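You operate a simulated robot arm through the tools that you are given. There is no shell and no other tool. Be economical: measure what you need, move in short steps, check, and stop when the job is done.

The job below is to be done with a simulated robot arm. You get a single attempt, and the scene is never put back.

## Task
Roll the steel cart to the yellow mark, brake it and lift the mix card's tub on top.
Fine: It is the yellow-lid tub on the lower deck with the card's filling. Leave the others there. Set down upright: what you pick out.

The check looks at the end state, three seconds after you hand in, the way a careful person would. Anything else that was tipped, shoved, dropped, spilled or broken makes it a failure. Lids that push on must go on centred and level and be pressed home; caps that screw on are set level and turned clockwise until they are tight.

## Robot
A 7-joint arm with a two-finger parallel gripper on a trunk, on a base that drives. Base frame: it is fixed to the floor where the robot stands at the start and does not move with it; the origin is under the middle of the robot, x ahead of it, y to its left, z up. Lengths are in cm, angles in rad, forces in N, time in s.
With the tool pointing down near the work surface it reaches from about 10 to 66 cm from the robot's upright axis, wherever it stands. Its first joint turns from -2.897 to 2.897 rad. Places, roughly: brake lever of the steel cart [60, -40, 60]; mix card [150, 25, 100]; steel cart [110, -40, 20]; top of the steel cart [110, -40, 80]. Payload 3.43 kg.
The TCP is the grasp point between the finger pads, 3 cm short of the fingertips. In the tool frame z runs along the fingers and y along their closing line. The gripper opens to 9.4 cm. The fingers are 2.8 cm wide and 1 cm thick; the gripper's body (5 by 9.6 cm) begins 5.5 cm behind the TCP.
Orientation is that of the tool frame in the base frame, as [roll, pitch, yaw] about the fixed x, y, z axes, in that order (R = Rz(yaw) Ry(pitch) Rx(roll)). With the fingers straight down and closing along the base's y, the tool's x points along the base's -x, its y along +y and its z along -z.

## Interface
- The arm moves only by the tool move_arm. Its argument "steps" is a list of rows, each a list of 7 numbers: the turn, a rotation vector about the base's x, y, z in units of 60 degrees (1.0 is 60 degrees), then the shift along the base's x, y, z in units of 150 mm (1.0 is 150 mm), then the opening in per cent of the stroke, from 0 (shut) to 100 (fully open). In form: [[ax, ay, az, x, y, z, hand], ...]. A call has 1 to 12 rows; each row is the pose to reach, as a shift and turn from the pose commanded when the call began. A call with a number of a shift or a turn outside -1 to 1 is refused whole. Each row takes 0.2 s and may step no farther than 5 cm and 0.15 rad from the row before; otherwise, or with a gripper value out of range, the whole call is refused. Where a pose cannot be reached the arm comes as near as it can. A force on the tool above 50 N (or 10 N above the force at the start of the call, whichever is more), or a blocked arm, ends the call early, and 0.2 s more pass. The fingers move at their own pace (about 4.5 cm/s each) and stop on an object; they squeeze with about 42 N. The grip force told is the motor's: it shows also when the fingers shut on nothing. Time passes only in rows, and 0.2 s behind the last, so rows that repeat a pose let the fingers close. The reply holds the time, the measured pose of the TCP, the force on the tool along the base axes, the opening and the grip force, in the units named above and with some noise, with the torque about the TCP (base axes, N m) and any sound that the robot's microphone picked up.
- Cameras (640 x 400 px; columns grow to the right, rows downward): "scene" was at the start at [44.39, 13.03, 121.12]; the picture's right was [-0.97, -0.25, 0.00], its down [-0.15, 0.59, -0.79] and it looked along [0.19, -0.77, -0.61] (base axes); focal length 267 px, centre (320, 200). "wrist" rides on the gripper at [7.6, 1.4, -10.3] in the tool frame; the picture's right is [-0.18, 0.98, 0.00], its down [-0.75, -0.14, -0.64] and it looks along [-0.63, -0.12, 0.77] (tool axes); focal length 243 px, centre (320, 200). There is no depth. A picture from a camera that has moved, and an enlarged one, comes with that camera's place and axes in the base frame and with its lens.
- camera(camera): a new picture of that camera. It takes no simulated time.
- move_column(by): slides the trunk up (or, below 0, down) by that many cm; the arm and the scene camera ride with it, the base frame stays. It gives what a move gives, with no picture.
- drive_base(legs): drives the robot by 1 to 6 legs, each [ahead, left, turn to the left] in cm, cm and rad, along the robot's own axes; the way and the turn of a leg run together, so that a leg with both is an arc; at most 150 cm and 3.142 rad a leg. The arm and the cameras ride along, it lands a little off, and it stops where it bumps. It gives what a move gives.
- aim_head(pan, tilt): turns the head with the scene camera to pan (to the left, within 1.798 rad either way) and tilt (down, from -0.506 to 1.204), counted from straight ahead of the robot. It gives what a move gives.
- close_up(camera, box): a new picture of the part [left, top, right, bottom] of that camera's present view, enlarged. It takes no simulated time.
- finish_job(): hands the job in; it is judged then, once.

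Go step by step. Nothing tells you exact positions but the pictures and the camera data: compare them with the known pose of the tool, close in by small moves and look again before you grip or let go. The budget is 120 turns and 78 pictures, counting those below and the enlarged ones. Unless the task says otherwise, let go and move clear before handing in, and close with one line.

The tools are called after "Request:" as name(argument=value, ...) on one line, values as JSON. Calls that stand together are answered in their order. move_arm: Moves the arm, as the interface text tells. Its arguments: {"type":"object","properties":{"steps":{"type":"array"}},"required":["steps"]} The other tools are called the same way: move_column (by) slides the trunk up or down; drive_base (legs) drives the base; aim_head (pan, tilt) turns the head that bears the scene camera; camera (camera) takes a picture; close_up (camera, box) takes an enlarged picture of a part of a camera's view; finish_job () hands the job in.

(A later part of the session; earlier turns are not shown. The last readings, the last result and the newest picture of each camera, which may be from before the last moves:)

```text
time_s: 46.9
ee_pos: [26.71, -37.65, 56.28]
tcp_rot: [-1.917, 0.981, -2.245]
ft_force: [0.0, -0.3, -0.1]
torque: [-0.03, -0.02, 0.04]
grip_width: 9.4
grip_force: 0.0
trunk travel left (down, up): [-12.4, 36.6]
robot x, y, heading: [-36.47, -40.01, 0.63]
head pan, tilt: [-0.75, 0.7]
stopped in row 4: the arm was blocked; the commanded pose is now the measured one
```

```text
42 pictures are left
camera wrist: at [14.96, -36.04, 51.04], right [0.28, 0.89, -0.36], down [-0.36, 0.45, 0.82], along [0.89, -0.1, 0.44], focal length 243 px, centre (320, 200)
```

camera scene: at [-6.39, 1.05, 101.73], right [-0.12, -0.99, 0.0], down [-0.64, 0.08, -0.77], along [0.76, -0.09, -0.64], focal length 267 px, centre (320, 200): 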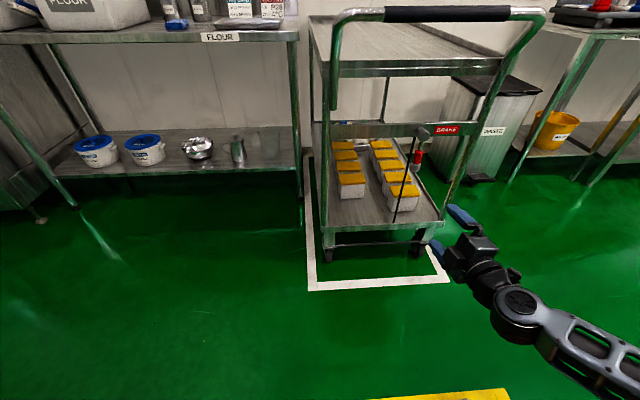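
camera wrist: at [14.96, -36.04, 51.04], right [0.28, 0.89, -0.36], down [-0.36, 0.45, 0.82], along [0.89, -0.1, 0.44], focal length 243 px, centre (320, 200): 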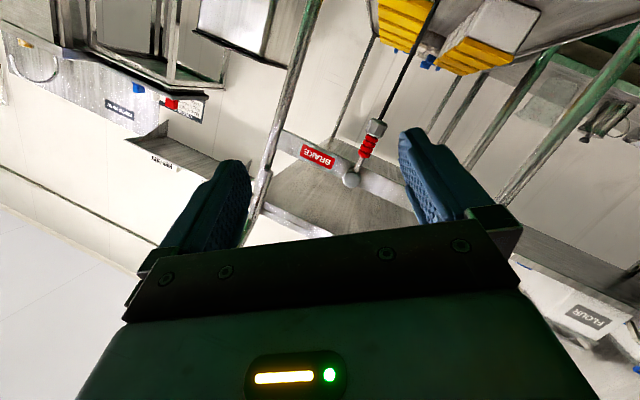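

It is turning the right way; it seems to stall when asked to turn too fast. I'll finish the turn in slower rows.

Request:
move_arm(steps=[[0.062, -0.035, 0.038, 0, 0, 0.03, 100], [0.124, -0.069, 0.076, 0, 0, 0.06, 100], [0.185, -0.104, 0.114, 0, 0, 0.09, 100], [0.247, -0.138, 0.152, 0, 0, 0.12, 100], [0.309, -0.173, 0.19, 0, 0, 0.15, 100], [0.371, -0.207, 0.228, 0, 0, 0.18, 100], [0.432, -0.242, 0.266, 0, 0, 0.22, 100], [0.494, -0.276, 0.304, 0, 0, 0.25, 100], [0.494, -0.276, 0.304, 0, 0, 0.25, 100]])

Request:
camera(camera="wrist")

```text
time_s: 47.9
ee_pos: [26.98, -35.07, 57.48]
tcp_rot: [-2.285, 1.391, -2.544]
ft_force: [0.0, -0.2, -1.1]
torque: [-0.04, -0.04, 0.01]
grip_width: 9.4
grip_force: 0.2
trunk travel left (down, up): [-12.4, 36.6]
robot x, y, heading: [-36.07, -40.4, 0.63]
head pan, tilt: [-0.75, 0.7]
stopped in row 4: the arm was blocked; the commanded pose is now the measured one
```

```text
41 pictures are left
camera wrist: at [16.39, -31.84, 50.87], right [0.27, 0.96, 0.05], down [-0.54, 0.11, 0.84], along [0.8, -0.25, 0.55], focal length 243 px, centre (320, 200)
```

wrist: 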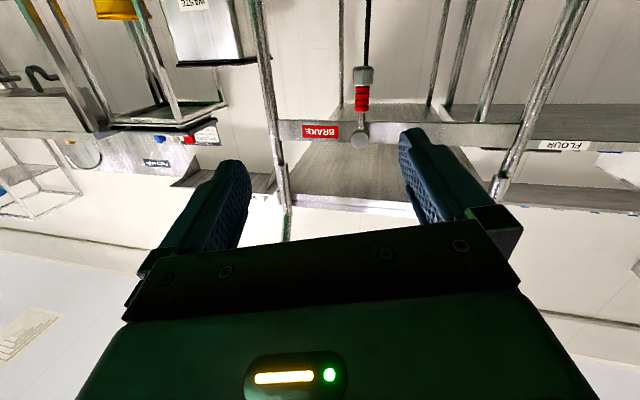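

Nearly level now; the tool still points 15° to the right. I'll correct that slowly.

Request:
move_arm(steps=[[0, 0, 0.03, 0, 0, 0, 100], [0, 0, 0.06, 0, 0, 0, 100], [0, -0.01, 0.09, 0, 0, 0, 100], [0, -0.02, 0.12, 0, 0, 0, 100], [0, -0.03, 0.15, 0, 0, 0, 100], [0, -0.04, 0.18, 0, 0, 0, 100], [0, -0.05, 0.21, 0, 0, 0, 100], [0, -0.06, 0.24, 0, 0, 0, 100]])

```text
time_s: 49.6
ee_pos: [27.53, -33.14, 57.26]
tcp_rot: [2.913, 1.535, 2.778]
ft_force: [0.4, -0.2, 0.2]
torque: [0.02, -0.04, -0.04]
grip_width: 9.4
grip_force: 0.1
trunk travel left (down, up): [-12.4, 36.6]
robot x, y, heading: [-36.39, -40.2, 0.635]
head pan, tilt: [-0.75, 0.7]
stopped in row 8: the arm was blocked; the commanded pose is now the measured one
```

The tool is nearly straight along +x now. I drive so the open fingers come toward the lever, stopping short to check.

Request:
drive_base(legs=[[15.8, -16.5, 0]])

Request:
move_column(by=1.5)

Request:
camera(camera="wrist")

Request:
camera(camera="scene")

```text
time_s: 51.3
ee_pos: [49.84, -37.4, 57.18]
tcp_rot: [3.053, 1.538, 2.919]
ft_force: [0.4, -0.5, -0.5]
torque: [0.02, -0.03, -0.02]
grip_width: 9.41
grip_force: 0.0
trunk travel left (down, up): [-12.4, 36.6]
robot x, y, heading: [-13.49, -44.5, 0.627]
head pan, tilt: [-0.75, 0.7]
```

```text
time_s: 51.9
ee_pos: [49.94, -37.21, 58.54]
tcp_rot: [2.839, 1.535, 2.705]
ft_force: [0.0, 0.1, 0.3]
torque: [-0.02, 0.0, -0.02]
grip_width: 9.4
grip_force: 0.0
trunk travel left (down, up): [-13.9, 35.1]
robot x, y, heading: [-13.6, -44.56, 0.633]
head pan, tilt: [-0.75, 0.7]
```

```text
40 pictures are left
camera wrist: at [39.72, -34.37, 51.19], right [0.14, 0.97, 0.19], down [-0.63, -0.07, 0.77], along [0.76, -0.23, 0.6], focal length 243 px, centre (320, 200)
```

wrist: 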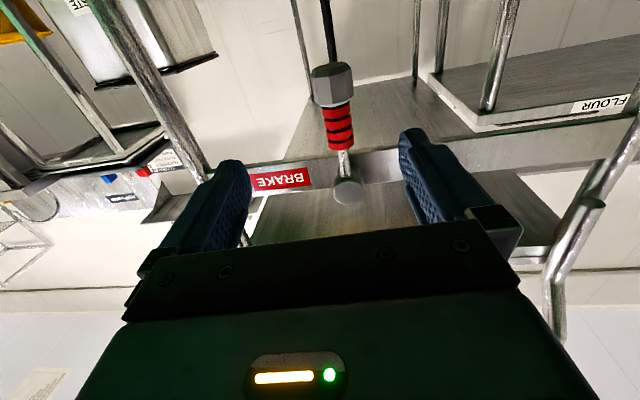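

```text
39 pictures are left
camera scene: at [16.07, -3.18, 103.14], right [-0.12, -0.99, 0.0], down [-0.64, 0.07, -0.77], along [0.76, -0.09, -0.64], focal length 267 px, centre (320, 200)
```

scene: 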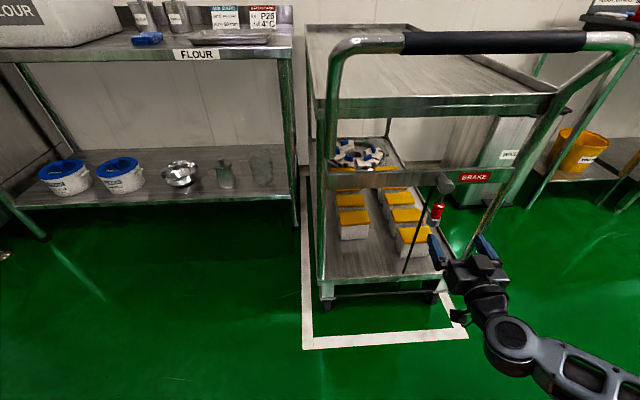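

The lever's red grip is at about [61.5, -37.3, 60], right between the fingers. I move in to straddle and grip it.

Request:
move_column(by=1.2)

Request:
drive_base(legs=[[9.1, -6.7, 0]])

Request:
camera(camera="wrist")

```text
time_s: 52.5
ee_pos: [50.01, -37.23, 59.8]
tcp_rot: [2.856, 1.535, 2.721]
ft_force: [0.0, 0.4, 0.3]
torque: [0.03, 0.0, -0.02]
grip_width: 9.41
grip_force: 0.0
trunk travel left (down, up): [-15.1, 33.9]
robot x, y, heading: [-13.79, -44.64, 0.633]
head pan, tilt: [-0.75, 0.7]
```

```text
time_s: 53.7
ee_pos: [61.28, -37.22, 59.85]
tcp_rot: [2.898, 1.534, 2.763]
ft_force: [0.7, 0.4, 0.3]
torque: [-0.02, -0.02, -0.01]
grip_width: 9.38
grip_force: 0.0
trunk travel left (down, up): [-15.1, 33.9]
robot x, y, heading: [-2.48, -44.02, 0.628]
head pan, tilt: [-0.75, 0.7]
```

```text
38 pictures are left
camera wrist: at [51.03, -34.41, 52.53], right [0.14, 0.97, 0.19], down [-0.63, -0.06, 0.77], along [0.76, -0.23, 0.6], focal length 243 px, centre (320, 200)
```

wrist: 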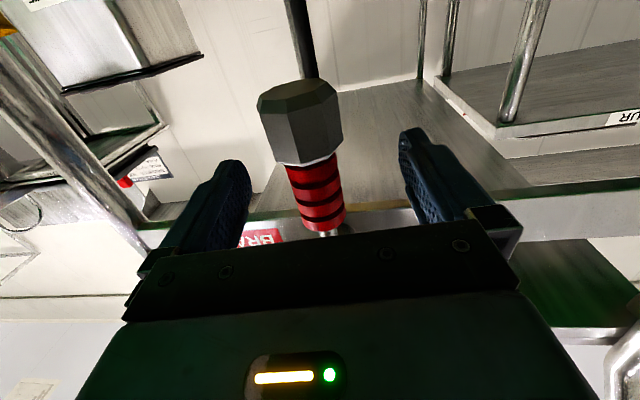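

The lever is between the fingers. I'll close partly around it and nudge it toward the BRAKE plate (-y) to feel which way it moves.

Request:
move_arm(steps=[[0, 0, 0, 0, 0, 0, 45], [0, 0, 0, 0, 0, 0, 45], [0, 0, 0, 0, 0, 0, 45], [0, 0, 0, 0, -0.05, 0, 45], [0, 0, 0, 0, -0.1, 0.0, 45], [0, 0, 0, 0, -0.15, 0.01, 45], [0, 0, 0, 0, -0.2, 0.02, 45]])

Request:
camera(camera="wrist")

```text
time_s: 55.3
ee_pos: [61.42, -38.4, 59.61]
tcp_rot: [2.116, 1.508, 1.971]
ft_force: [2.0, 13.2, -5.4]
torque: [-0.26, -0.03, -0.1]
grip_width: 4.87
grip_force: 5.9
trunk travel left (down, up): [-15.1, 33.9]
robot x, y, heading: [-2.44, -44.19, 0.635]
head pan, tilt: [-0.75, 0.7]
```

```text
37 pictures are left
camera wrist: at [51.34, -35.17, 52.35], right [0.15, 0.96, 0.24], down [-0.64, -0.09, 0.77], along [0.76, -0.26, 0.6], focal length 243 px, centre (320, 200)
```

wrist: 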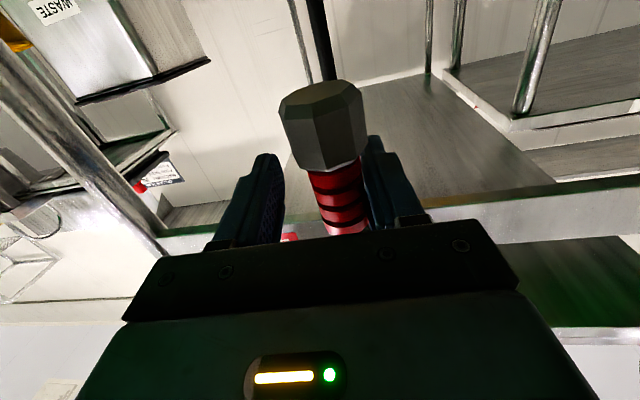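

The +y finger is in contact and I feel 13 N. I push a little further to see whether it yields.

Request:
move_arm(steps=[[0, 0, 0, 0, -0.07, 0.0, 45], [0, 0, 0, 0, -0.14, 0.01, 45], [0, 0, 0, 0, -0.2, 0.02, 45], [0, 0, 0, 0, -0.27, 0.03, 45]])

Request:
camera(camera="wrist")

```text
time_s: 56.5
ee_pos: [62.5, -38.95, 60.18]
tcp_rot: [1.757, 1.431, 1.629]
ft_force: [-1.3, 28.3, -10.2]
torque: [-0.69, -0.15, -0.39]
grip_width: 5.71
grip_force: 13.0
trunk travel left (down, up): [-15.1, 33.9]
robot x, y, heading: [-2.73, -44.19, 0.63]
head pan, tilt: [-0.75, 0.7]
stopped in row 4: the arm was blocked; the commanded pose is now the measured one
```

```text
36 pictures are left
camera wrist: at [52.35, -35.14, 53.01], right [0.13, 0.94, 0.32], down [-0.65, -0.16, 0.74], along [0.75, -0.3, 0.59], focal length 243 px, centre (320, 200)
```

wrist: 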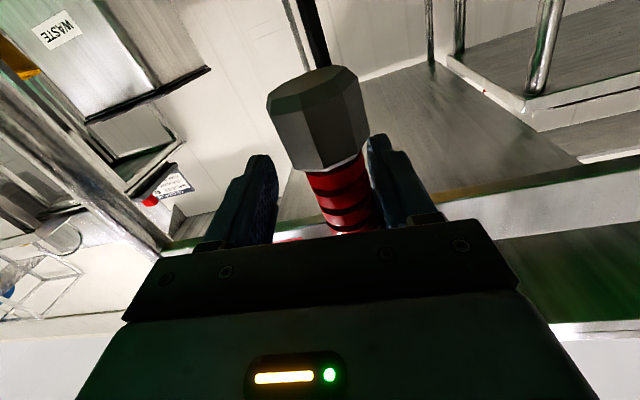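

It does not yield toward -y (a stop). I'll try the other way, +y.

Request:
move_arm(steps=[[0, 0, 0, 0, 0.07, 0, 45], [0, 0, 0, 0, 0.14, 0, 45], [0, 0, 0, 0, 0.2, 0, 45], [0, 0, 0, 0, 0.26, 0.0, 45], [0, 0, 0, 0, 0.32, 0.0, 45], [0, 0, 0, 0, 0.38, 0.01, 45], [0, 0, 0, 0, 0.45, 0.02, 45]])

Request:
camera(camera="wrist")

```text
time_s: 58.1
ee_pos: [62.33, -35.25, 60.98]
tcp_rot: [1.708, 1.435, 1.51]
ft_force: [-1.1, -4.3, -2.8]
torque: [0.07, -0.08, 0.02]
grip_width: 4.5
grip_force: 3.0
out of reach, approached as far as the arm can: row 6, 7
trunk travel left (down, up): [-15.1, 33.9]
robot x, y, heading: [-2.12, -44.62, 0.634]
head pan, tilt: [-0.75, 0.7]
```

```text
35 pictures are left
camera wrist: at [52.5, -30.86, 53.66], right [0.19, 0.93, 0.31], down [-0.66, -0.11, 0.74], along [0.72, -0.35, 0.6], focal length 243 px, centre (320, 200)
```

wrist: 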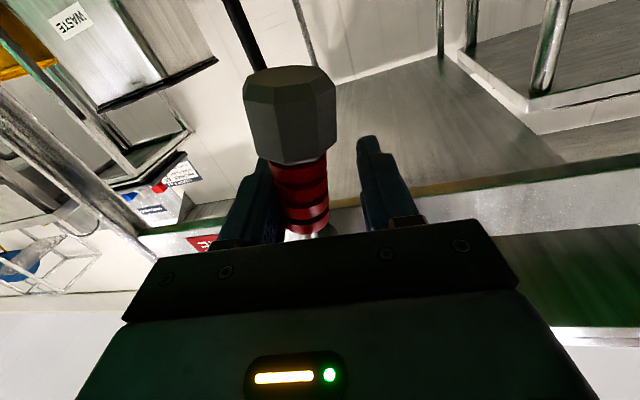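

The -y finger is just touching. I'll use the base to push 2–3 cm further toward +y.

Request:
drive_base(legs=[[1.5, 2.0, 0]])

Request:
camera(camera="wrist")

```text
time_s: 59.0
ee_pos: [62.34, -32.86, 60.97]
tcp_rot: [1.703, 1.433, 1.503]
ft_force: [-8.4, -14.2, -0.4]
torque: [0.68, -0.09, 0.11]
grip_width: 4.9
grip_force: 16.4
trunk travel left (down, up): [-15.1, 33.9]
robot x, y, heading: [-2.33, -41.69, 0.629]
head pan, tilt: [-0.75, 0.7]
```

```text
34 pictures are left
camera wrist: at [52.57, -28.33, 53.72], right [0.19, 0.93, 0.32], down [-0.66, -0.11, 0.74], along [0.72, -0.35, 0.6], focal length 243 px, centre (320, 200)
```

wrist: 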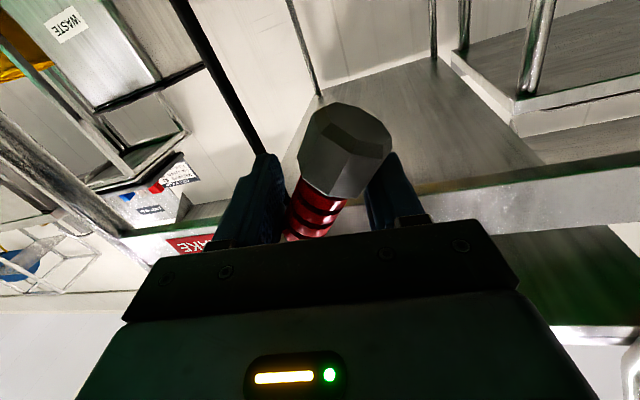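

The lever swings toward +y — so hanging down was "on", and I'm releasing it. I'll roll the gripper with it and follow the arc upward.

Request:
move_arm(steps=[[0, 0, 0, 0, 0, 0, 58], [0.07, 0, 0, 0, 0, 0, 58], [0.14, 0, 0, 0, 0, 0, 58], [0.21, 0, 0, 0, 0, 0.0, 58], [0.28, 0, 0, 0, 0, 0.05, 58], [0.35, 0, 0, 0, 0, 0.08, 58], [0.42, 0, 0, 0, 0, 0.1, 58], [0.5, 0, 0, 0, 0, 0.12, 58]])

Request:
drive_base(legs=[[1.5, 2.0, 0]])

Request:
camera(camera="wrist")

```text
time_s: 60.5
ee_pos: [61.79, -33.55, 61.35]
tcp_rot: [1.78, 0.952, 1.467]
ft_force: [1.9, 6.0, -25.5]
torque: [-0.7, 0.72, 0.1]
grip_width: 5.38
grip_force: 0.1
trunk travel left (down, up): [-15.1, 33.9]
robot x, y, heading: [-2.24, -41.83, 0.636]
head pan, tilt: [-0.75, 0.7]
stopped in row 7: the force on the tool passed its limit at 58 N (the readings are from after the stop); the commanded pose is now the measured one
```

```text
time_s: 61.3
ee_pos: [62.03, -31.21, 61.59]
tcp_rot: [1.762, 0.958, 1.449]
ft_force: [0.6, -15.3, -15.6]
torque: [0.19, 0.37, -0.31]
grip_width: 4.55
grip_force: 0.2
trunk travel left (down, up): [-15.1, 33.9]
robot x, y, heading: [-2.32, -39.33, 0.63]
head pan, tilt: [-0.75, 0.7]
```

```text
33 pictures are left
camera wrist: at [53.11, -22.96, 57.17], right [0.27, 0.66, 0.71], down [-0.71, -0.36, 0.61], along [0.65, -0.66, 0.36], focal length 243 px, centre (320, 200)
```

wrist: 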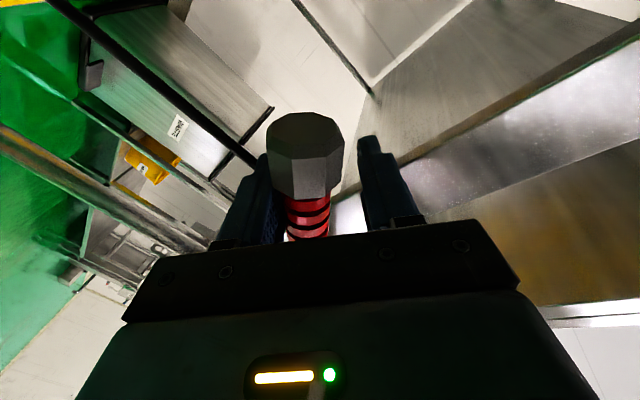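

The gripper is now aligned with the tilted lever, but the upper fingertip may rub under the crossbar. I back out 2 cm and go on rolling and rising along the arc.

Request:
drive_base(legs=[[-1.6, 1.2, 0]])

Request:
move_arm(steps=[[0.07, 0, 0, 0, 0.0, 0.02, 58], [0.14, 0, 0, 0, 0.02, 0.05, 58], [0.21, 0, 0, 0, 0.04, 0.08, 58], [0.28, 0, 0, 0, 0.05, 0.11, 58], [0.35, 0, 0, 0, 0.06, 0.14, 58], [0.42, 0, 0, 0, 0.07, 0.17, 58], [0.5, 0, 0, 0, 0.08, 0.2, 58]])

Request:
camera(camera="wrist")

```text
time_s: 62.1
ee_pos: [60.02, -31.34, 61.5]
tcp_rot: [1.761, 0.955, 1.445]
ft_force: [0.2, -2.0, 0.9]
torque: [-0.06, 0.02, -0.05]
grip_width: 5.55
grip_force: 1.2
trunk travel left (down, up): [-15.1, 33.9]
robot x, y, heading: [-4.56, -39.31, 0.631]
head pan, tilt: [-0.75, 0.7]
```

```text
time_s: 63.2
ee_pos: [59.4, -31.93, 63.45]
tcp_rot: [1.81, 0.507, 1.338]
ft_force: [-1.4, -1.1, -3.0]
torque: [-0.03, 0.1, -0.04]
grip_width: 5.6
grip_force: 1.1
trunk travel left (down, up): [-15.1, 33.9]
robot x, y, heading: [-4.46, -39.29, 0.631]
head pan, tilt: [-0.75, 0.7]
stopped in row 5: the arm was blocked; the commanded pose is now the measured one
```

```text
32 pictures are left
camera wrist: at [51.94, -21.41, 62.95], right [0.3, 0.24, 0.92], down [-0.79, -0.48, 0.38], along [0.54, -0.84, 0.05], focal length 243 px, centre (320, 200)
```

wrist: 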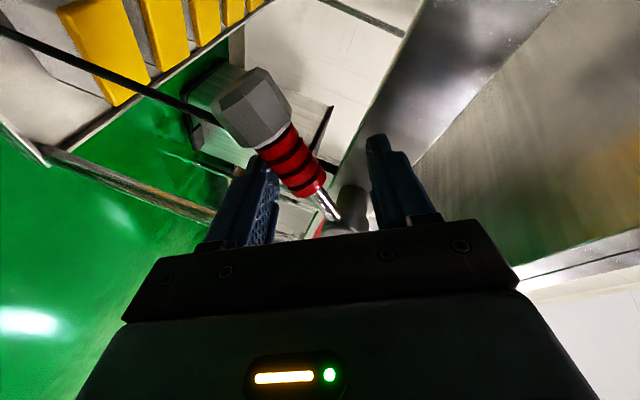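

The lever stays where I leave it (about 35–40°). The lower finger is now under it, so I lift with the trunk.

Request:
move_column(by=3)

Request:
camera(camera="wrist")

```text
time_s: 64.0
ee_pos: [59.37, -31.84, 66.4]
tcp_rot: [1.806, 0.507, 1.338]
ft_force: [0.6, 0.0, 0.2]
torque: [0.01, 0.04, 0.03]
grip_width: 5.45
grip_force: 0.0
trunk travel left (down, up): [-18.1, 30.9]
robot x, y, heading: [-4.37, -39.24, 0.63]
head pan, tilt: [-0.75, 0.7]
```

```text
31 pictures are left
camera wrist: at [52.03, -21.29, 65.77], right [0.29, 0.24, 0.92], down [-0.79, -0.48, 0.38], along [0.54, -0.84, 0.05], focal length 243 px, centre (320, 200)
```

wrist: 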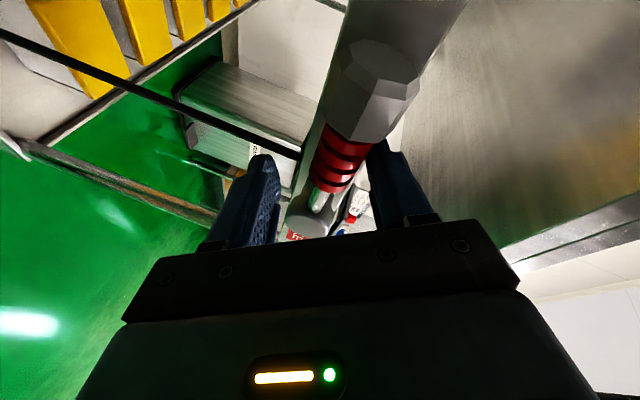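

The lever flipped up to about horizontal and the force is gone, so it looks released. I open, back out and check from the head camera.

Request:
move_arm(steps=[[0, 0, 0, 0, 0, 0, 85], [0, 0, 0, 0, 0, 0, 85], [0, 0, 0, 0, 0, 0, 85]])

Request:
drive_base(legs=[[-6.5, 9.8, 0], [-18, 13, 0]])

Request:
close_up(camera="scene", box=[240, 0, 640, 400])

```text
time_s: 64.8
ee_pos: [59.48, -31.75, 66.24]
tcp_rot: [1.808, 0.511, 1.338]
ft_force: [0.0, -0.8, -0.5]
torque: [0.02, 0.0, 0.03]
grip_width: 8.0
grip_force: 0.0
trunk travel left (down, up): [-18.1, 30.9]
robot x, y, heading: [-4.37, -39.24, 0.629]
head pan, tilt: [-0.75, 0.7]
```

```text
time_s: 67.3
ee_pos: [25.62, -27.9, 66.11]
tcp_rot: [1.809, 0.513, 1.342]
ft_force: [0.3, 0.4, 0.2]
torque: [-0.02, 0.01, 0.03]
grip_width: 7.98
grip_force: 0.1
trunk travel left (down, up): [-18.1, 30.9]
robot x, y, heading: [-38.27, -35.51, 0.637]
head pan, tilt: [-0.75, 0.7]
```

```text
1.00 times, centred on (440, 200) of scene (not enlarged: the box is as wide or as high as the picture)
camera zoom: at [-8.57, 5.89, 107.4], right [-0.11, -0.99, 0.0], down [-0.64, 0.07, -0.77], along [0.76, -0.09, -0.64], focal length 267 px, centre (200, 200)
```

zoom: 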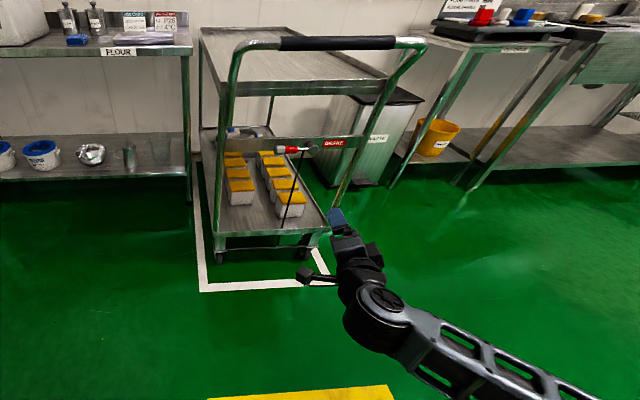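

The lever now sticks out level toward +y: brake released. Now back to the handle: I turn the base a bit more so the tool faces +x, roll the fingers to close vertically, and raise to bar height.

Request:
drive_base(legs=[[0, 0, 0.345]])

Request:
move_column(by=29.8)

Request:
move_arm(steps=[[0.06, 0, 0, 0, 0, 0, 100], [0.12, 0, 0, 0, 0, 0, 100], [0.18, 0, 0, 0, 0, 0, 100], [0.24, 0, 0, 0, 0, 0, 100], [0.3, 0, 0, 0, 0, 0, 100], [0.36, 0, 0, 0, 0, 0, 100], [0.42, 0, 0, 0, 0, 0, 100], [0.5, 0, 0, 0, 0, 0, 100]])

Request:
aim_head(pan=-1.1, tilt=0.7)

```text
time_s: 68.8
ee_pos: [19.06, -6.5, 66.04]
tcp_rot: [1.808, 0.507, 1.691]
ft_force: [-0.6, 0.0, -0.8]
torque: [0.0, 0.03, -0.02]
grip_width: 7.99
grip_force: 0.2
trunk travel left (down, up): [-18.1, 30.9]
robot x, y, heading: [-37.95, -35.54, 0.987]
head pan, tilt: [-0.75, 0.7]
```

```text
time_s: 71.8
ee_pos: [19.25, -6.61, 95.82]
tcp_rot: [1.809, 0.507, 1.69]
ft_force: [0.2, -0.7, 0.1]
torque: [0.0, -0.02, -0.02]
grip_width: 8.0
grip_force: 0.1
trunk travel left (down, up): [-47.9, 1.1]
robot x, y, heading: [-37.71, -35.61, 0.983]
head pan, tilt: [-0.75, 0.7]
```

```text
time_s: 73.6
ee_pos: [19.01, -5.24, 95.89]
tcp_rot: [1.754, -0.079, 1.646]
ft_force: [0.2, 0.2, 0.7]
torque: [0.02, 0.0, -0.03]
grip_width: 9.4
grip_force: 0.1
trunk travel left (down, up): [-47.9, 1.1]
robot x, y, heading: [-38.39, -35.34, 0.991]
head pan, tilt: [-0.75, 0.7]
```

```text
time_s: 74.4
ee_pos: [18.99, -5.3, 95.81]
tcp_rot: [1.754, -0.075, 1.645]
ft_force: [0.2, -0.1, -0.2]
torque: [0.02, 0.01, 0.0]
grip_width: 9.39
grip_force: 0.1
trunk travel left (down, up): [-47.9, 1.1]
robot x, y, heading: [-38.38, -35.69, 0.989]
head pan, tilt: [-1.1, 0.7]
```

The arm moves freely in this posture. I drive the open gripper in front of the bar's centre.

Request:
drive_base(legs=[[-9.3, -37.2, 0]])

Request:
camera(camera="wrist")

Request:
camera(camera="scene")

```text
time_s: 76.8
ee_pos: [44.64, -33.66, 95.78]
tcp_rot: [1.752, -0.074, 1.643]
ft_force: [0.1, -0.3, 0.4]
torque: [0.0, 0.0, 0.0]
grip_width: 9.39
grip_force: 0.1
trunk travel left (down, up): [-47.9, 1.1]
robot x, y, heading: [-12.86, -63.9, 0.983]
head pan, tilt: [-1.1, 0.7]
```

```text
29 pictures are left
camera wrist: at [34.15, -27.05, 99.53], right [0.2, -0.24, 0.95], down [-0.6, -0.79, -0.08], along [0.77, -0.56, -0.3], focal length 243 px, centre (320, 200)
```

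wrist: 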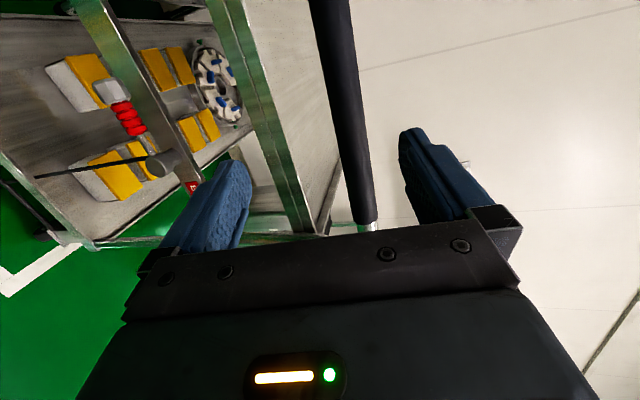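

```text
28 pictures are left
camera scene: at [1.31, -17.77, 137.27], right [-0.11, -0.99, 0.0], down [-0.64, 0.07, -0.76], along [0.76, -0.09, -0.64], focal length 267 px, centre (320, 200)
```

scene: 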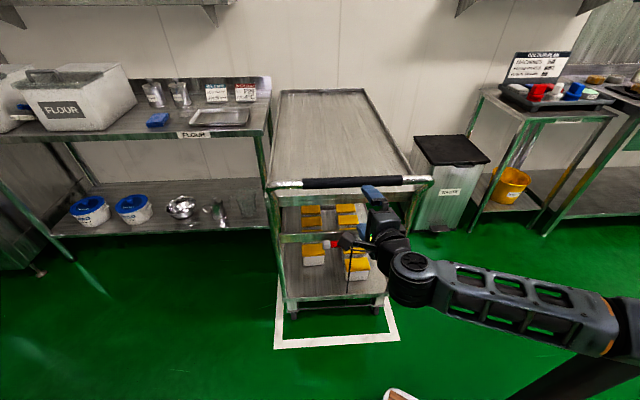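

The bar lines up with the finger gap. I move in and grip.

Request:
drive_base(legs=[[6.9, -10.2, 0]])

Request:
move_arm(steps=[[0, 0, 0, 0, 0, 0, 0], [0, 0, 0, 0, 0, 0, 0], [0, 0, 0, 0, 0, 0, 0], [0, 0, 0, 0, 0, 0, 0], [0, 0, 0, 0, 0, 0, 0], [0, 0, 0, 0, 0, 0, 0]])

Request:
drive_base(legs=[[-1.1, 1.67, 0]])

```text
time_s: 78.1
ee_pos: [57.12, -33.8, 95.78]
tcp_rot: [1.754, -0.076, 1.639]
ft_force: [-0.5, -0.2, 0.8]
torque: [0.0, -0.06, -0.03]
grip_width: 9.39
grip_force: 0.0
trunk travel left (down, up): [-47.9, 1.1]
robot x, y, heading: [-0.01, -63.76, 0.984]
head pan, tilt: [-1.1, 0.7]
```

```text
time_s: 79.5
ee_pos: [56.99, -33.89, 95.92]
tcp_rot: [1.753, -0.076, 1.639]
ft_force: [4.2, -0.1, 12.5]
torque: [-0.92, 0.15, 0.13]
grip_width: 3.44
grip_force: 45.2
trunk travel left (down, up): [-47.9, 1.1]
robot x, y, heading: [-0.36, -63.77, 0.978]
head pan, tilt: [-1.1, 0.7]
```

```text
time_s: 80.3
ee_pos: [54.84, -33.72, 95.85]
tcp_rot: [1.752, -0.077, 1.64]
ft_force: [-5.3, 4.4, 20.7]
torque: [-1.04, 0.08, 0.52]
grip_width: 3.43
grip_force: 44.3
trunk travel left (down, up): [-47.9, 1.1]
robot x, y, heading: [-2.41, -63.88, 0.986]
head pan, tilt: [-1.1, 0.7]
```

The cart rolls with only a few newtons and the grip holds. I pull it about 30 cm further toward the mark.

Request:
drive_base(legs=[[-15.3, 25.8, 0]])

Request:
aim_head(pan=-1.3, tilt=1.0)

Request:
camera(camera="scene")

```text
time_s: 82.3
ee_pos: [24.5, -32.26, 95.84]
tcp_rot: [1.751, -0.075, 1.635]
ft_force: [-2.0, -38.1, 12.1]
torque: [-0.97, -0.07, 0.47]
grip_width: 3.43
grip_force: 45.2
trunk travel left (down, up): [-47.9, 1.1]
robot x, y, heading: [-32.13, -61.84, 0.99]
head pan, tilt: [-1.1, 0.7]
```

```text
time_s: 83.1
ee_pos: [24.59, -32.28, 95.94]
tcp_rot: [1.751, -0.071, 1.633]
ft_force: [-1.9, -5.4, 8.4]
torque: [-1.39, -0.05, -0.07]
grip_width: 3.43
grip_force: 45.3
trunk travel left (down, up): [-47.9, 1.1]
robot x, y, heading: [-32.75, -61.97, 0.981]
head pan, tilt: [-1.3, 1.0]
```

```text
27 pictures are left
camera scene: at [-20.56, -17.24, 134.95], right [-0.31, -0.95, 0.0], down [-0.8, 0.26, -0.54], along [0.51, -0.17, -0.84], focal length 267 px, centre (320, 200)
```

scene: 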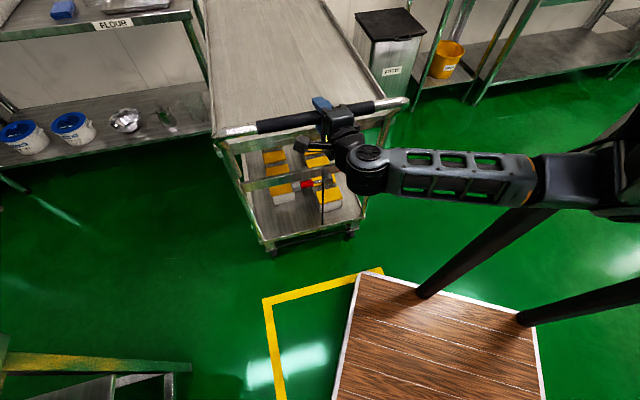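

Wait — the cart's end must go to the mark's far side: the yellow frame spans about x = -105…15, so the whole pull is roughly 160 cm. I must see what is behind the robot first.

Request:
aim_head(pan=1.79, tilt=0.6)

Request:
camera(camera="scene")

Request:
aim_head(pan=0.5, tilt=0.8)

Request:
camera(camera="scene")

Request:
aim_head(pan=-1.79, tilt=0.8)

Request:
camera(camera="scene")

```text
time_s: 85.8
ee_pos: [24.65, -32.27, 95.84]
tcp_rot: [1.75, -0.072, 1.637]
ft_force: [1.4, -14.1, 11.6]
torque: [-1.1, 0.1, 0.19]
grip_width: 3.43
grip_force: 45.0
trunk travel left (down, up): [-47.9, 1.1]
robot x, y, heading: [-32.63, -62.01, 0.983]
head pan, tilt: [1.791, 0.6]
```

```text
26 pictures are left
camera scene: at [-35.43, -11.94, 138.16], right [0.36, 0.93, 0.0], down [0.53, -0.2, -0.83], along [-0.77, 0.3, -0.56], focal length 267 px, centre (320, 200)
```

scene: 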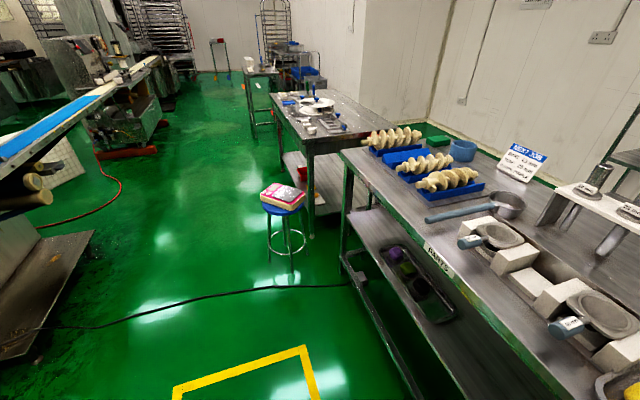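

```text
time_s: 87.3
ee_pos: [24.59, -32.15, 95.85]
tcp_rot: [1.752, -0.073, 1.635]
ft_force: [1.8, -16.3, 12.3]
torque: [-1.08, 0.14, 0.19]
grip_width: 3.43
grip_force: 44.8
trunk travel left (down, up): [-47.9, 1.1]
robot x, y, heading: [-32.83, -62.13, 0.986]
head pan, tilt: [0.499, 0.799]
```

```text
25 pictures are left
camera scene: at [-26.48, -7.08, 136.48], right [1.0, -0.09, 0.0], down [-0.06, -0.71, -0.7], along [0.06, 0.69, -0.72], focal length 267 px, centre (320, 200)
```

scene: 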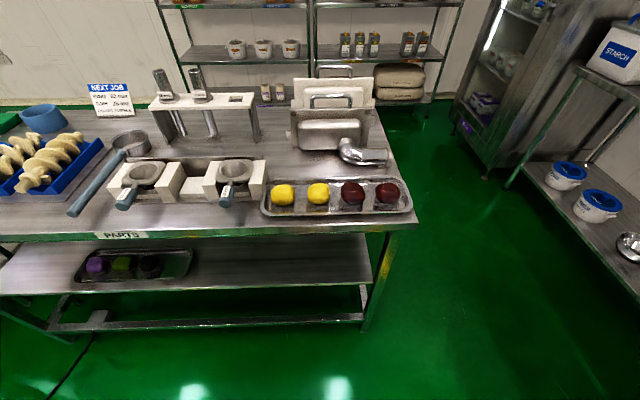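

```text
time_s: 89.4
ee_pos: [24.59, -32.17, 95.97]
tcp_rot: [1.751, -0.073, 1.636]
ft_force: [2.6, -15.6, 12.5]
torque: [-1.09, 0.13, 0.28]
grip_width: 3.44
grip_force: 44.9
trunk travel left (down, up): [-47.9, 1.1]
robot x, y, heading: [-33.02, -62.08, 0.984]
head pan, tilt: [-1.791, 0.799]
```

```text
24 pictures are left
camera scene: at [-21.59, -20.93, 136.47], right [-0.72, -0.69, 0.0], down [-0.5, 0.52, -0.7], along [0.48, -0.5, -0.72], focal length 267 px, centre (320, 200)
```

scene: 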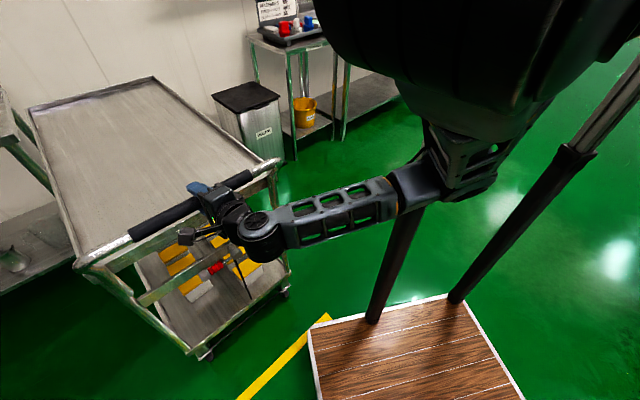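

Behind the robot the floor is open apart from a thin cable lying flat; the mark's far edge is at x ≈ -105, y ≈ -55…5. The cart's own axis runs along the frames, so I'll keep pulling straight, in stages.

Request:
drive_base(legs=[[-30.9, 51.5, 0]])

Request:
aim_head(pan=-1.2, tilt=0.95)

Request:
camera(camera="scene")

```text
time_s: 92.8
ee_pos: [-35.49, -29.14, 95.99]
tcp_rot: [1.751, -0.071, 1.628]
ft_force: [-0.2, -36.7, 11.0]
torque: [-0.94, 0.06, 0.54]
grip_width: 3.43
grip_force: 44.9
trunk travel left (down, up): [-47.9, 1.1]
robot x, y, heading: [-93.11, -58.41, 0.979]
head pan, tilt: [-1.791, 0.799]
```

```text
time_s: 93.8
ee_pos: [-35.45, -29.19, 95.96]
tcp_rot: [1.749, -0.071, 1.625]
ft_force: [-2.7, -6.4, 7.6]
torque: [-1.33, -0.03, 0.05]
grip_width: 3.42
grip_force: 45.4
trunk travel left (down, up): [-47.9, 1.1]
robot x, y, heading: [-92.59, -58.18, 0.983]
head pan, tilt: [-1.201, 0.949]
```

```text
23 pictures are left
camera scene: at [-80.11, -13.19, 135.31], right [-0.22, -0.98, 0.0], down [-0.79, 0.18, -0.58], along [0.57, -0.13, -0.81], focal length 267 px, centre (320, 200)
```

scene: 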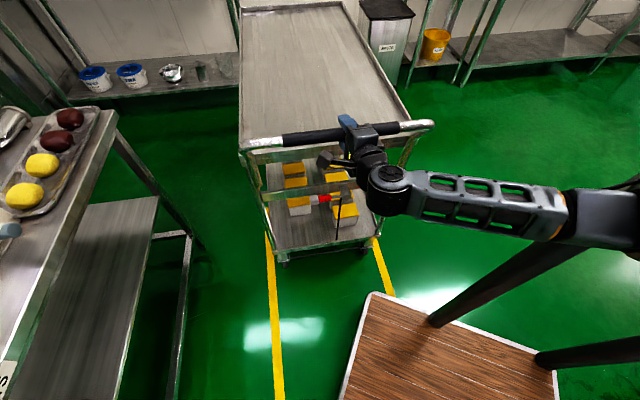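

The cart runs nicely between the yellow lines. Another 60 cm along them.

Request:
drive_base(legs=[[-31.0, 51.5, 0]])

Request:
camera(camera="scene")

```text
time_s: 97.1
ee_pos: [-94.31, -26.12, 95.86]
tcp_rot: [1.751, -0.071, 1.621]
ft_force: [0.6, 7.2, 12.6]
torque: [-0.92, 0.15, 0.64]
grip_width: 3.44
grip_force: 45.4
trunk travel left (down, up): [-47.9, 1.1]
robot x, y, heading: [-152.0, -55.59, 0.977]
head pan, tilt: [-1.201, 0.949]
```

```text
22 pictures are left
camera scene: at [-138.81, -10.07, 135.29], right [-0.22, -0.97, 0.0], down [-0.79, 0.18, -0.58], along [0.57, -0.13, -0.81], focal length 267 px, centre (320, 200)
```

scene: 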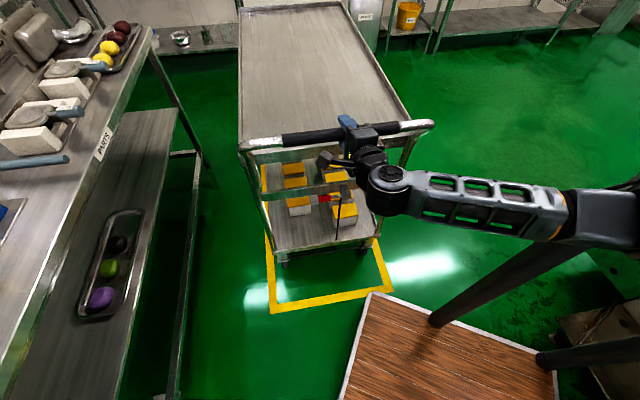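

About 9 cm remain to match how it stood in the white frame, with a touch to +y.

Request:
drive_base(legs=[[-3.4, 8.2, 0]])

Request:
camera(camera="scene")

```text
time_s: 98.2
ee_pos: [-103.01, -24.41, 95.88]
tcp_rot: [1.751, -0.069, 1.619]
ft_force: [-5.2, -34.6, 0.3]
torque: [-1.1, -0.26, 0.43]
grip_width: 3.42
grip_force: 45.0
trunk travel left (down, up): [-47.9, 1.1]
robot x, y, heading: [-160.62, -53.7, 0.975]
head pan, tilt: [-1.201, 0.949]
```

```text
21 pictures are left
camera scene: at [-147.5, -8.41, 135.32], right [-0.22, -0.97, 0.0], down [-0.79, 0.18, -0.58], along [0.57, -0.13, -0.81], focal length 267 px, centre (320, 200)
```

scene: 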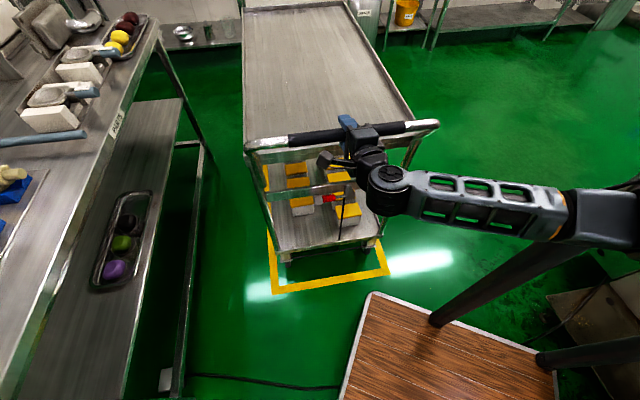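

The cart stands inside the frame, as it did in the white one. I let go, back off, close the hand and drop toward lever height to set the brake.

Request:
move_arm(steps=[[0, 0, 0, 0, 0, 0, 100], [0, 0, 0, 0, 0, 0, 100], [0, 0, 0, 0, 0, 0, 100], [0, 0, 0, 0, 0, 0, 100], [0, 0, 0, 0, 0, 0, 100]])

Request:
drive_base(legs=[[-8, 11.6, 0]])

Request:
move_column(by=-20)

Request:
move_arm(steps=[[0, 0, 0, 0, 0, 0, 0], [0, 0, 0, 0, 0, 0, 0], [0, 0, 0, 0, 0, 0, 0], [0, 0, 0, 0, 0, 0, 0], [0, 0, 0, 0, 0, 0, 0], [0, 0, 0, 0, 0, 0, 0]])

Request:
camera(camera="wrist")

Request:
close_up(camera="scene", box=[200, 60, 460, 260])

```text
time_s: 99.4
ee_pos: [-102.92, -24.36, 95.79]
tcp_rot: [1.751, -0.07, 1.618]
ft_force: [0.5, 0.4, -0.3]
torque: [-0.01, 0.01, -0.02]
grip_width: 9.42
grip_force: 0.1
trunk travel left (down, up): [-47.9, 1.1]
robot x, y, heading: [-160.36, -53.61, 0.98]
head pan, tilt: [-1.201, 0.949]
```

```text
time_s: 100.8
ee_pos: [-117.05, -24.18, 95.84]
tcp_rot: [1.749, -0.07, 1.621]
ft_force: [-0.2, 0.1, -0.5]
torque: [-0.01, -0.04, 0.02]
grip_width: 9.41
grip_force: 0.0
trunk travel left (down, up): [-47.9, 1.1]
robot x, y, heading: [-174.49, -53.44, 0.978]
head pan, tilt: [-1.201, 0.949]
```

```text
time_s: 102.9
ee_pos: [-117.52, -24.08, 75.61]
tcp_rot: [1.751, -0.072, 1.613]
ft_force: [0.6, -0.3, -0.4]
torque: [0.01, -0.05, 0.02]
grip_width: 9.41
grip_force: 0.1
trunk travel left (down, up): [-27.9, 21.1]
robot x, y, heading: [-174.5, -53.86, 0.977]
head pan, tilt: [-1.201, 0.949]
```

```text
time_s: 104.3
ee_pos: [-117.35, -24.02, 75.82]
tcp_rot: [1.748, -0.078, 1.612]
ft_force: [0.4, 0.2, 0.2]
torque: [-0.02, 0.01, 0.05]
grip_width: 0.0
grip_force: 26.4
trunk travel left (down, up): [-27.9, 21.1]
robot x, y, heading: [-174.5, -53.37, 0.981]
head pan, tilt: [-1.201, 0.949]
```

```text
20 pictures are left
camera wrist: at [-127.46, -17.22, 79.58], right [0.18, -0.25, 0.95], down [-0.63, -0.78, -0.08], along [0.76, -0.58, -0.3], focal length 243 px, centre (320, 200)
```

wrist: 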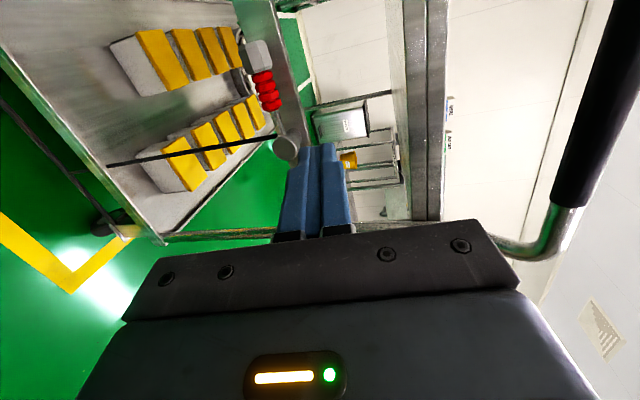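

```text
2.00 times, centred on (330, 160) of scene
camera zoom: at [-161.96, -7.95, 115.16], right [-0.22, -0.98, 0.0], down [-0.79, 0.18, -0.58], along [0.57, -0.13, -0.81], focal length 533 px, centre (300, 280)
```

zoom: 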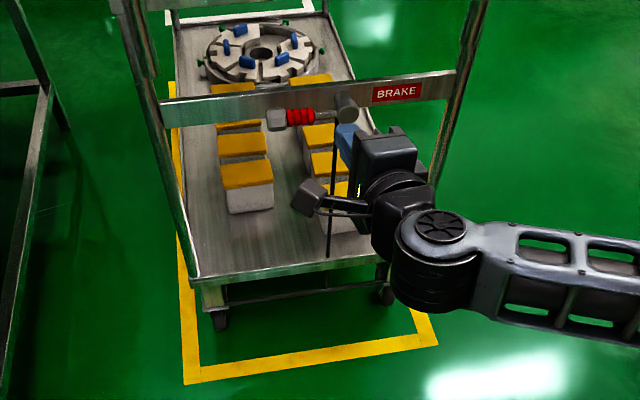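

The lever lies level along +y: pivot ≈ [-99.6, -29, 66.4], nut ≈ y -18. I'll bring the closed fingers above its outer end, then press it down.

Request:
move_column(by=-3.5)

Request:
drive_base(legs=[[12.3, -12.0, 0]])

Request:
camera(camera="wrist")

```text
time_s: 105.1
ee_pos: [-117.29, -24.87, 72.54]
tcp_rot: [1.748, -0.062, 1.606]
ft_force: [0.4, -0.9, -0.7]
torque: [0.0, 0.02, -0.04]
grip_width: 0.0
grip_force: 32.9
trunk travel left (down, up): [-24.4, 24.6]
robot x, y, heading: [-174.58, -53.74, 0.974]
head pan, tilt: [-1.201, 0.949]
```

```text
time_s: 106.6
ee_pos: [-100.71, -21.23, 72.58]
tcp_rot: [1.749, -0.07, 1.607]
ft_force: [-0.6, 0.2, -1.1]
torque: [0.0, 0.02, 0.04]
grip_width: 0.0
grip_force: 32.9
trunk travel left (down, up): [-24.4, 24.6]
robot x, y, heading: [-157.88, -49.86, 0.983]
head pan, tilt: [-1.201, 0.949]
```

```text
18 pictures are left
camera wrist: at [-110.8, -14.17, 76.14], right [0.18, -0.24, 0.95], down [-0.63, -0.77, -0.08], along [0.76, -0.59, -0.29], focal length 243 px, centre (320, 200)
```

wrist: 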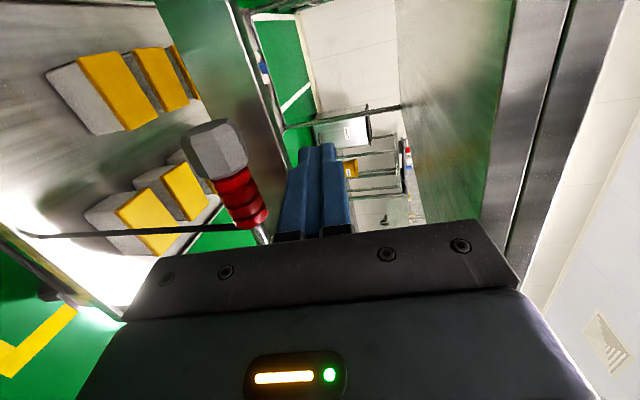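

The fingers are just above the lever. I press down with the trunk.

Request:
move_column(by=-8)

Request:
camera(camera="wrist")

```text
time_s: 107.8
ee_pos: [-100.51, -21.56, 64.35]
tcp_rot: [1.748, -0.069, 1.601]
ft_force: [0.5, 0.0, -0.4]
torque: [-0.03, -0.02, 0.01]
grip_width: 0.0
grip_force: 32.9
trunk travel left (down, up): [-16.4, 32.6]
robot x, y, heading: [-157.89, -49.98, 0.98]
head pan, tilt: [-1.201, 0.949]
```

```text
17 pictures are left
camera wrist: at [-110.6, -14.41, 67.95], right [0.18, -0.24, 0.95], down [-0.63, -0.77, -0.08], along [0.75, -0.59, -0.3], focal length 243 px, centre (320, 200)
```

wrist: 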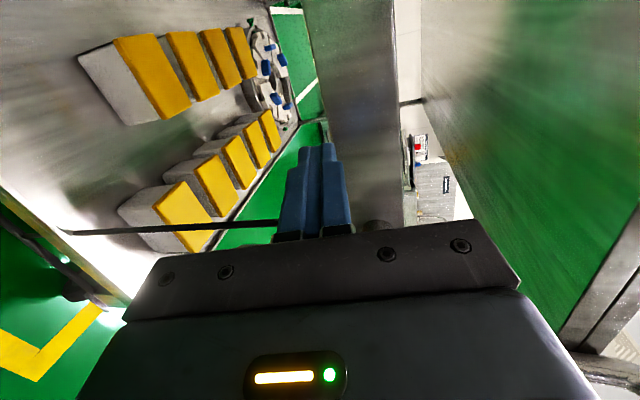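

The lever left the finger with no force remaining, probably snapped down. I back off and check.

Request:
drive_base(legs=[[-13, 20, 0]])

Request:
camera(camera="wrist")

```text
time_s: 109.5
ee_pos: [-124.42, -21.32, 64.39]
tcp_rot: [1.751, -0.072, 1.597]
ft_force: [0.0, -0.7, -0.4]
torque: [0.03, -0.01, 0.0]
grip_width: 0.0
grip_force: 32.7
trunk travel left (down, up): [-16.4, 32.6]
robot x, y, heading: [-182.15, -49.32, 0.979]
head pan, tilt: [-1.201, 0.949]
```

```text
16 pictures are left
camera wrist: at [-134.46, -14.24, 68.03], right [0.18, -0.25, 0.95], down [-0.64, -0.77, -0.08], along [0.75, -0.59, -0.3], focal length 243 px, centre (320, 200)
```

wrist: 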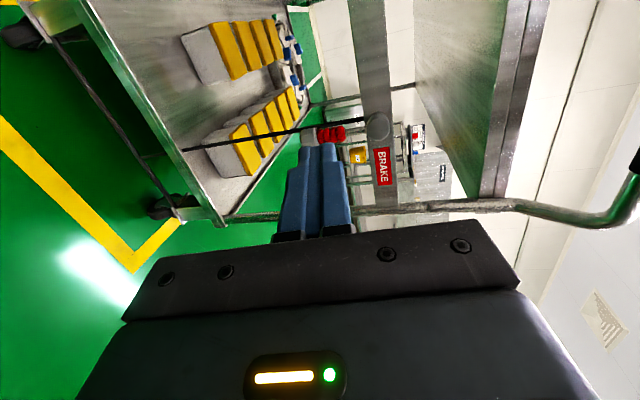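

The lever hangs down again, so the brake is set. To reach the tubs from the -y side I must pass between the cart and the machine there; I look at that gap.

Request:
aim_head(pan=-1.79, tilt=0.6)

Request:
camera(camera="scene")

```text
time_s: 110.5
ee_pos: [-124.3, -21.41, 64.27]
tcp_rot: [1.749, -0.07, 1.595]
ft_force: [0.7, 0.1, -0.1]
torque: [-0.01, -0.01, 0.02]
grip_width: 0.0
grip_force: 32.7
trunk travel left (down, up): [-16.4, 32.6]
robot x, y, heading: [-181.71, -49.59, 0.973]
head pan, tilt: [-1.791, 0.6]
```

```text
15 pictures are left
camera scene: at [-169.99, -9.14, 106.61], right [-0.73, -0.69, 0.0], down [-0.39, 0.41, -0.83], along [0.57, -0.6, -0.56], focal length 267 px, centre (320, 200)
```

scene: 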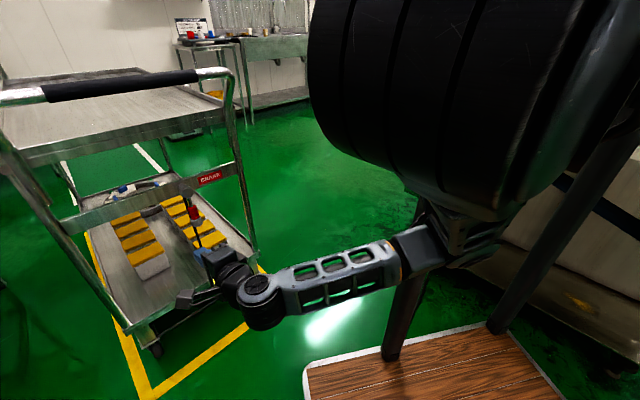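

The gap is wide enough if the base goes through turned to about -26°. I raise the arm a bit and turn first, clear of the stool and table.

Request:
move_column(by=15)

Request:
drive_base(legs=[[0, 0, -1.427]])

Request:
drive_base(legs=[[37.9, -7.1, 0]])

Request:
aim_head(pan=-0.3, tilt=0.8)

Request:
camera(camera="scene")

```text
time_s: 112.3
ee_pos: [-124.38, -21.25, 79.45]
tcp_rot: [1.75, -0.074, 1.596]
ft_force: [-0.4, 0.7, -0.2]
torque: [-0.02, 0.01, 0.05]
grip_width: 0.0
grip_force: 32.8
trunk travel left (down, up): [-31.4, 17.6]
robot x, y, heading: [-181.85, -49.57, 0.972]
head pan, tilt: [-1.791, 0.6]
```

```text
time_s: 116.2
ee_pos: [-145.44, -102.37, 79.3]
tcp_rot: [1.751, -0.07, 0.172]
ft_force: [-0.3, -1.0, -0.2]
torque: [0.01, 0.02, 0.02]
grip_width: 0.0
grip_force: 33.3
trunk travel left (down, up): [-31.4, 17.6]
robot x, y, heading: [-181.96, -49.23, -0.442]
head pan, tilt: [-1.791, 0.6]
```

```text
time_s: 117.7
ee_pos: [-133.54, -111.25, 79.39]
tcp_rot: [1.756, -0.069, 0.15]
ft_force: [-7.2, 21.9, 9.5]
torque: [-0.36, 0.04, -0.41]
grip_width: 0.02
grip_force: 32.9
trunk travel left (down, up): [-31.4, 17.6]
robot x, y, heading: [-169.22, -58.47, -0.448]
head pan, tilt: [-1.791, 0.6]
stopped in leg 1: the force on the tool passed its limit at 310 N (the readings are from after the stop); the commanded pose is now the measured one
```

```text
time_s: 119.2
ee_pos: [-133.49, -111.21, 79.19]
tcp_rot: [1.758, -0.068, 0.15]
ft_force: [-3.8, 29.7, 5.8]
torque: [-0.29, 0.03, -0.36]
grip_width: 0.0
grip_force: 32.7
trunk travel left (down, up): [-31.4, 17.6]
robot x, y, heading: [-169.27, -58.83, -0.452]
head pan, tilt: [-0.3, 0.799]
```

```text
14 pictures are left
camera scene: at [-116.04, -63.45, 119.96], right [-0.68, -0.73, 0.0], down [-0.52, 0.49, -0.7], along [0.51, -0.48, -0.72], focal length 267 px, centre (320, 200)
```

scene: 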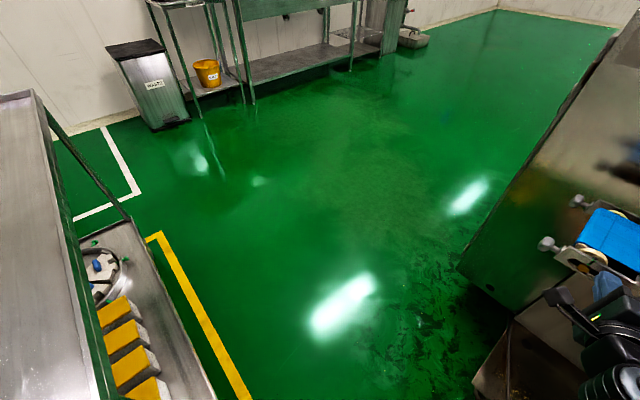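

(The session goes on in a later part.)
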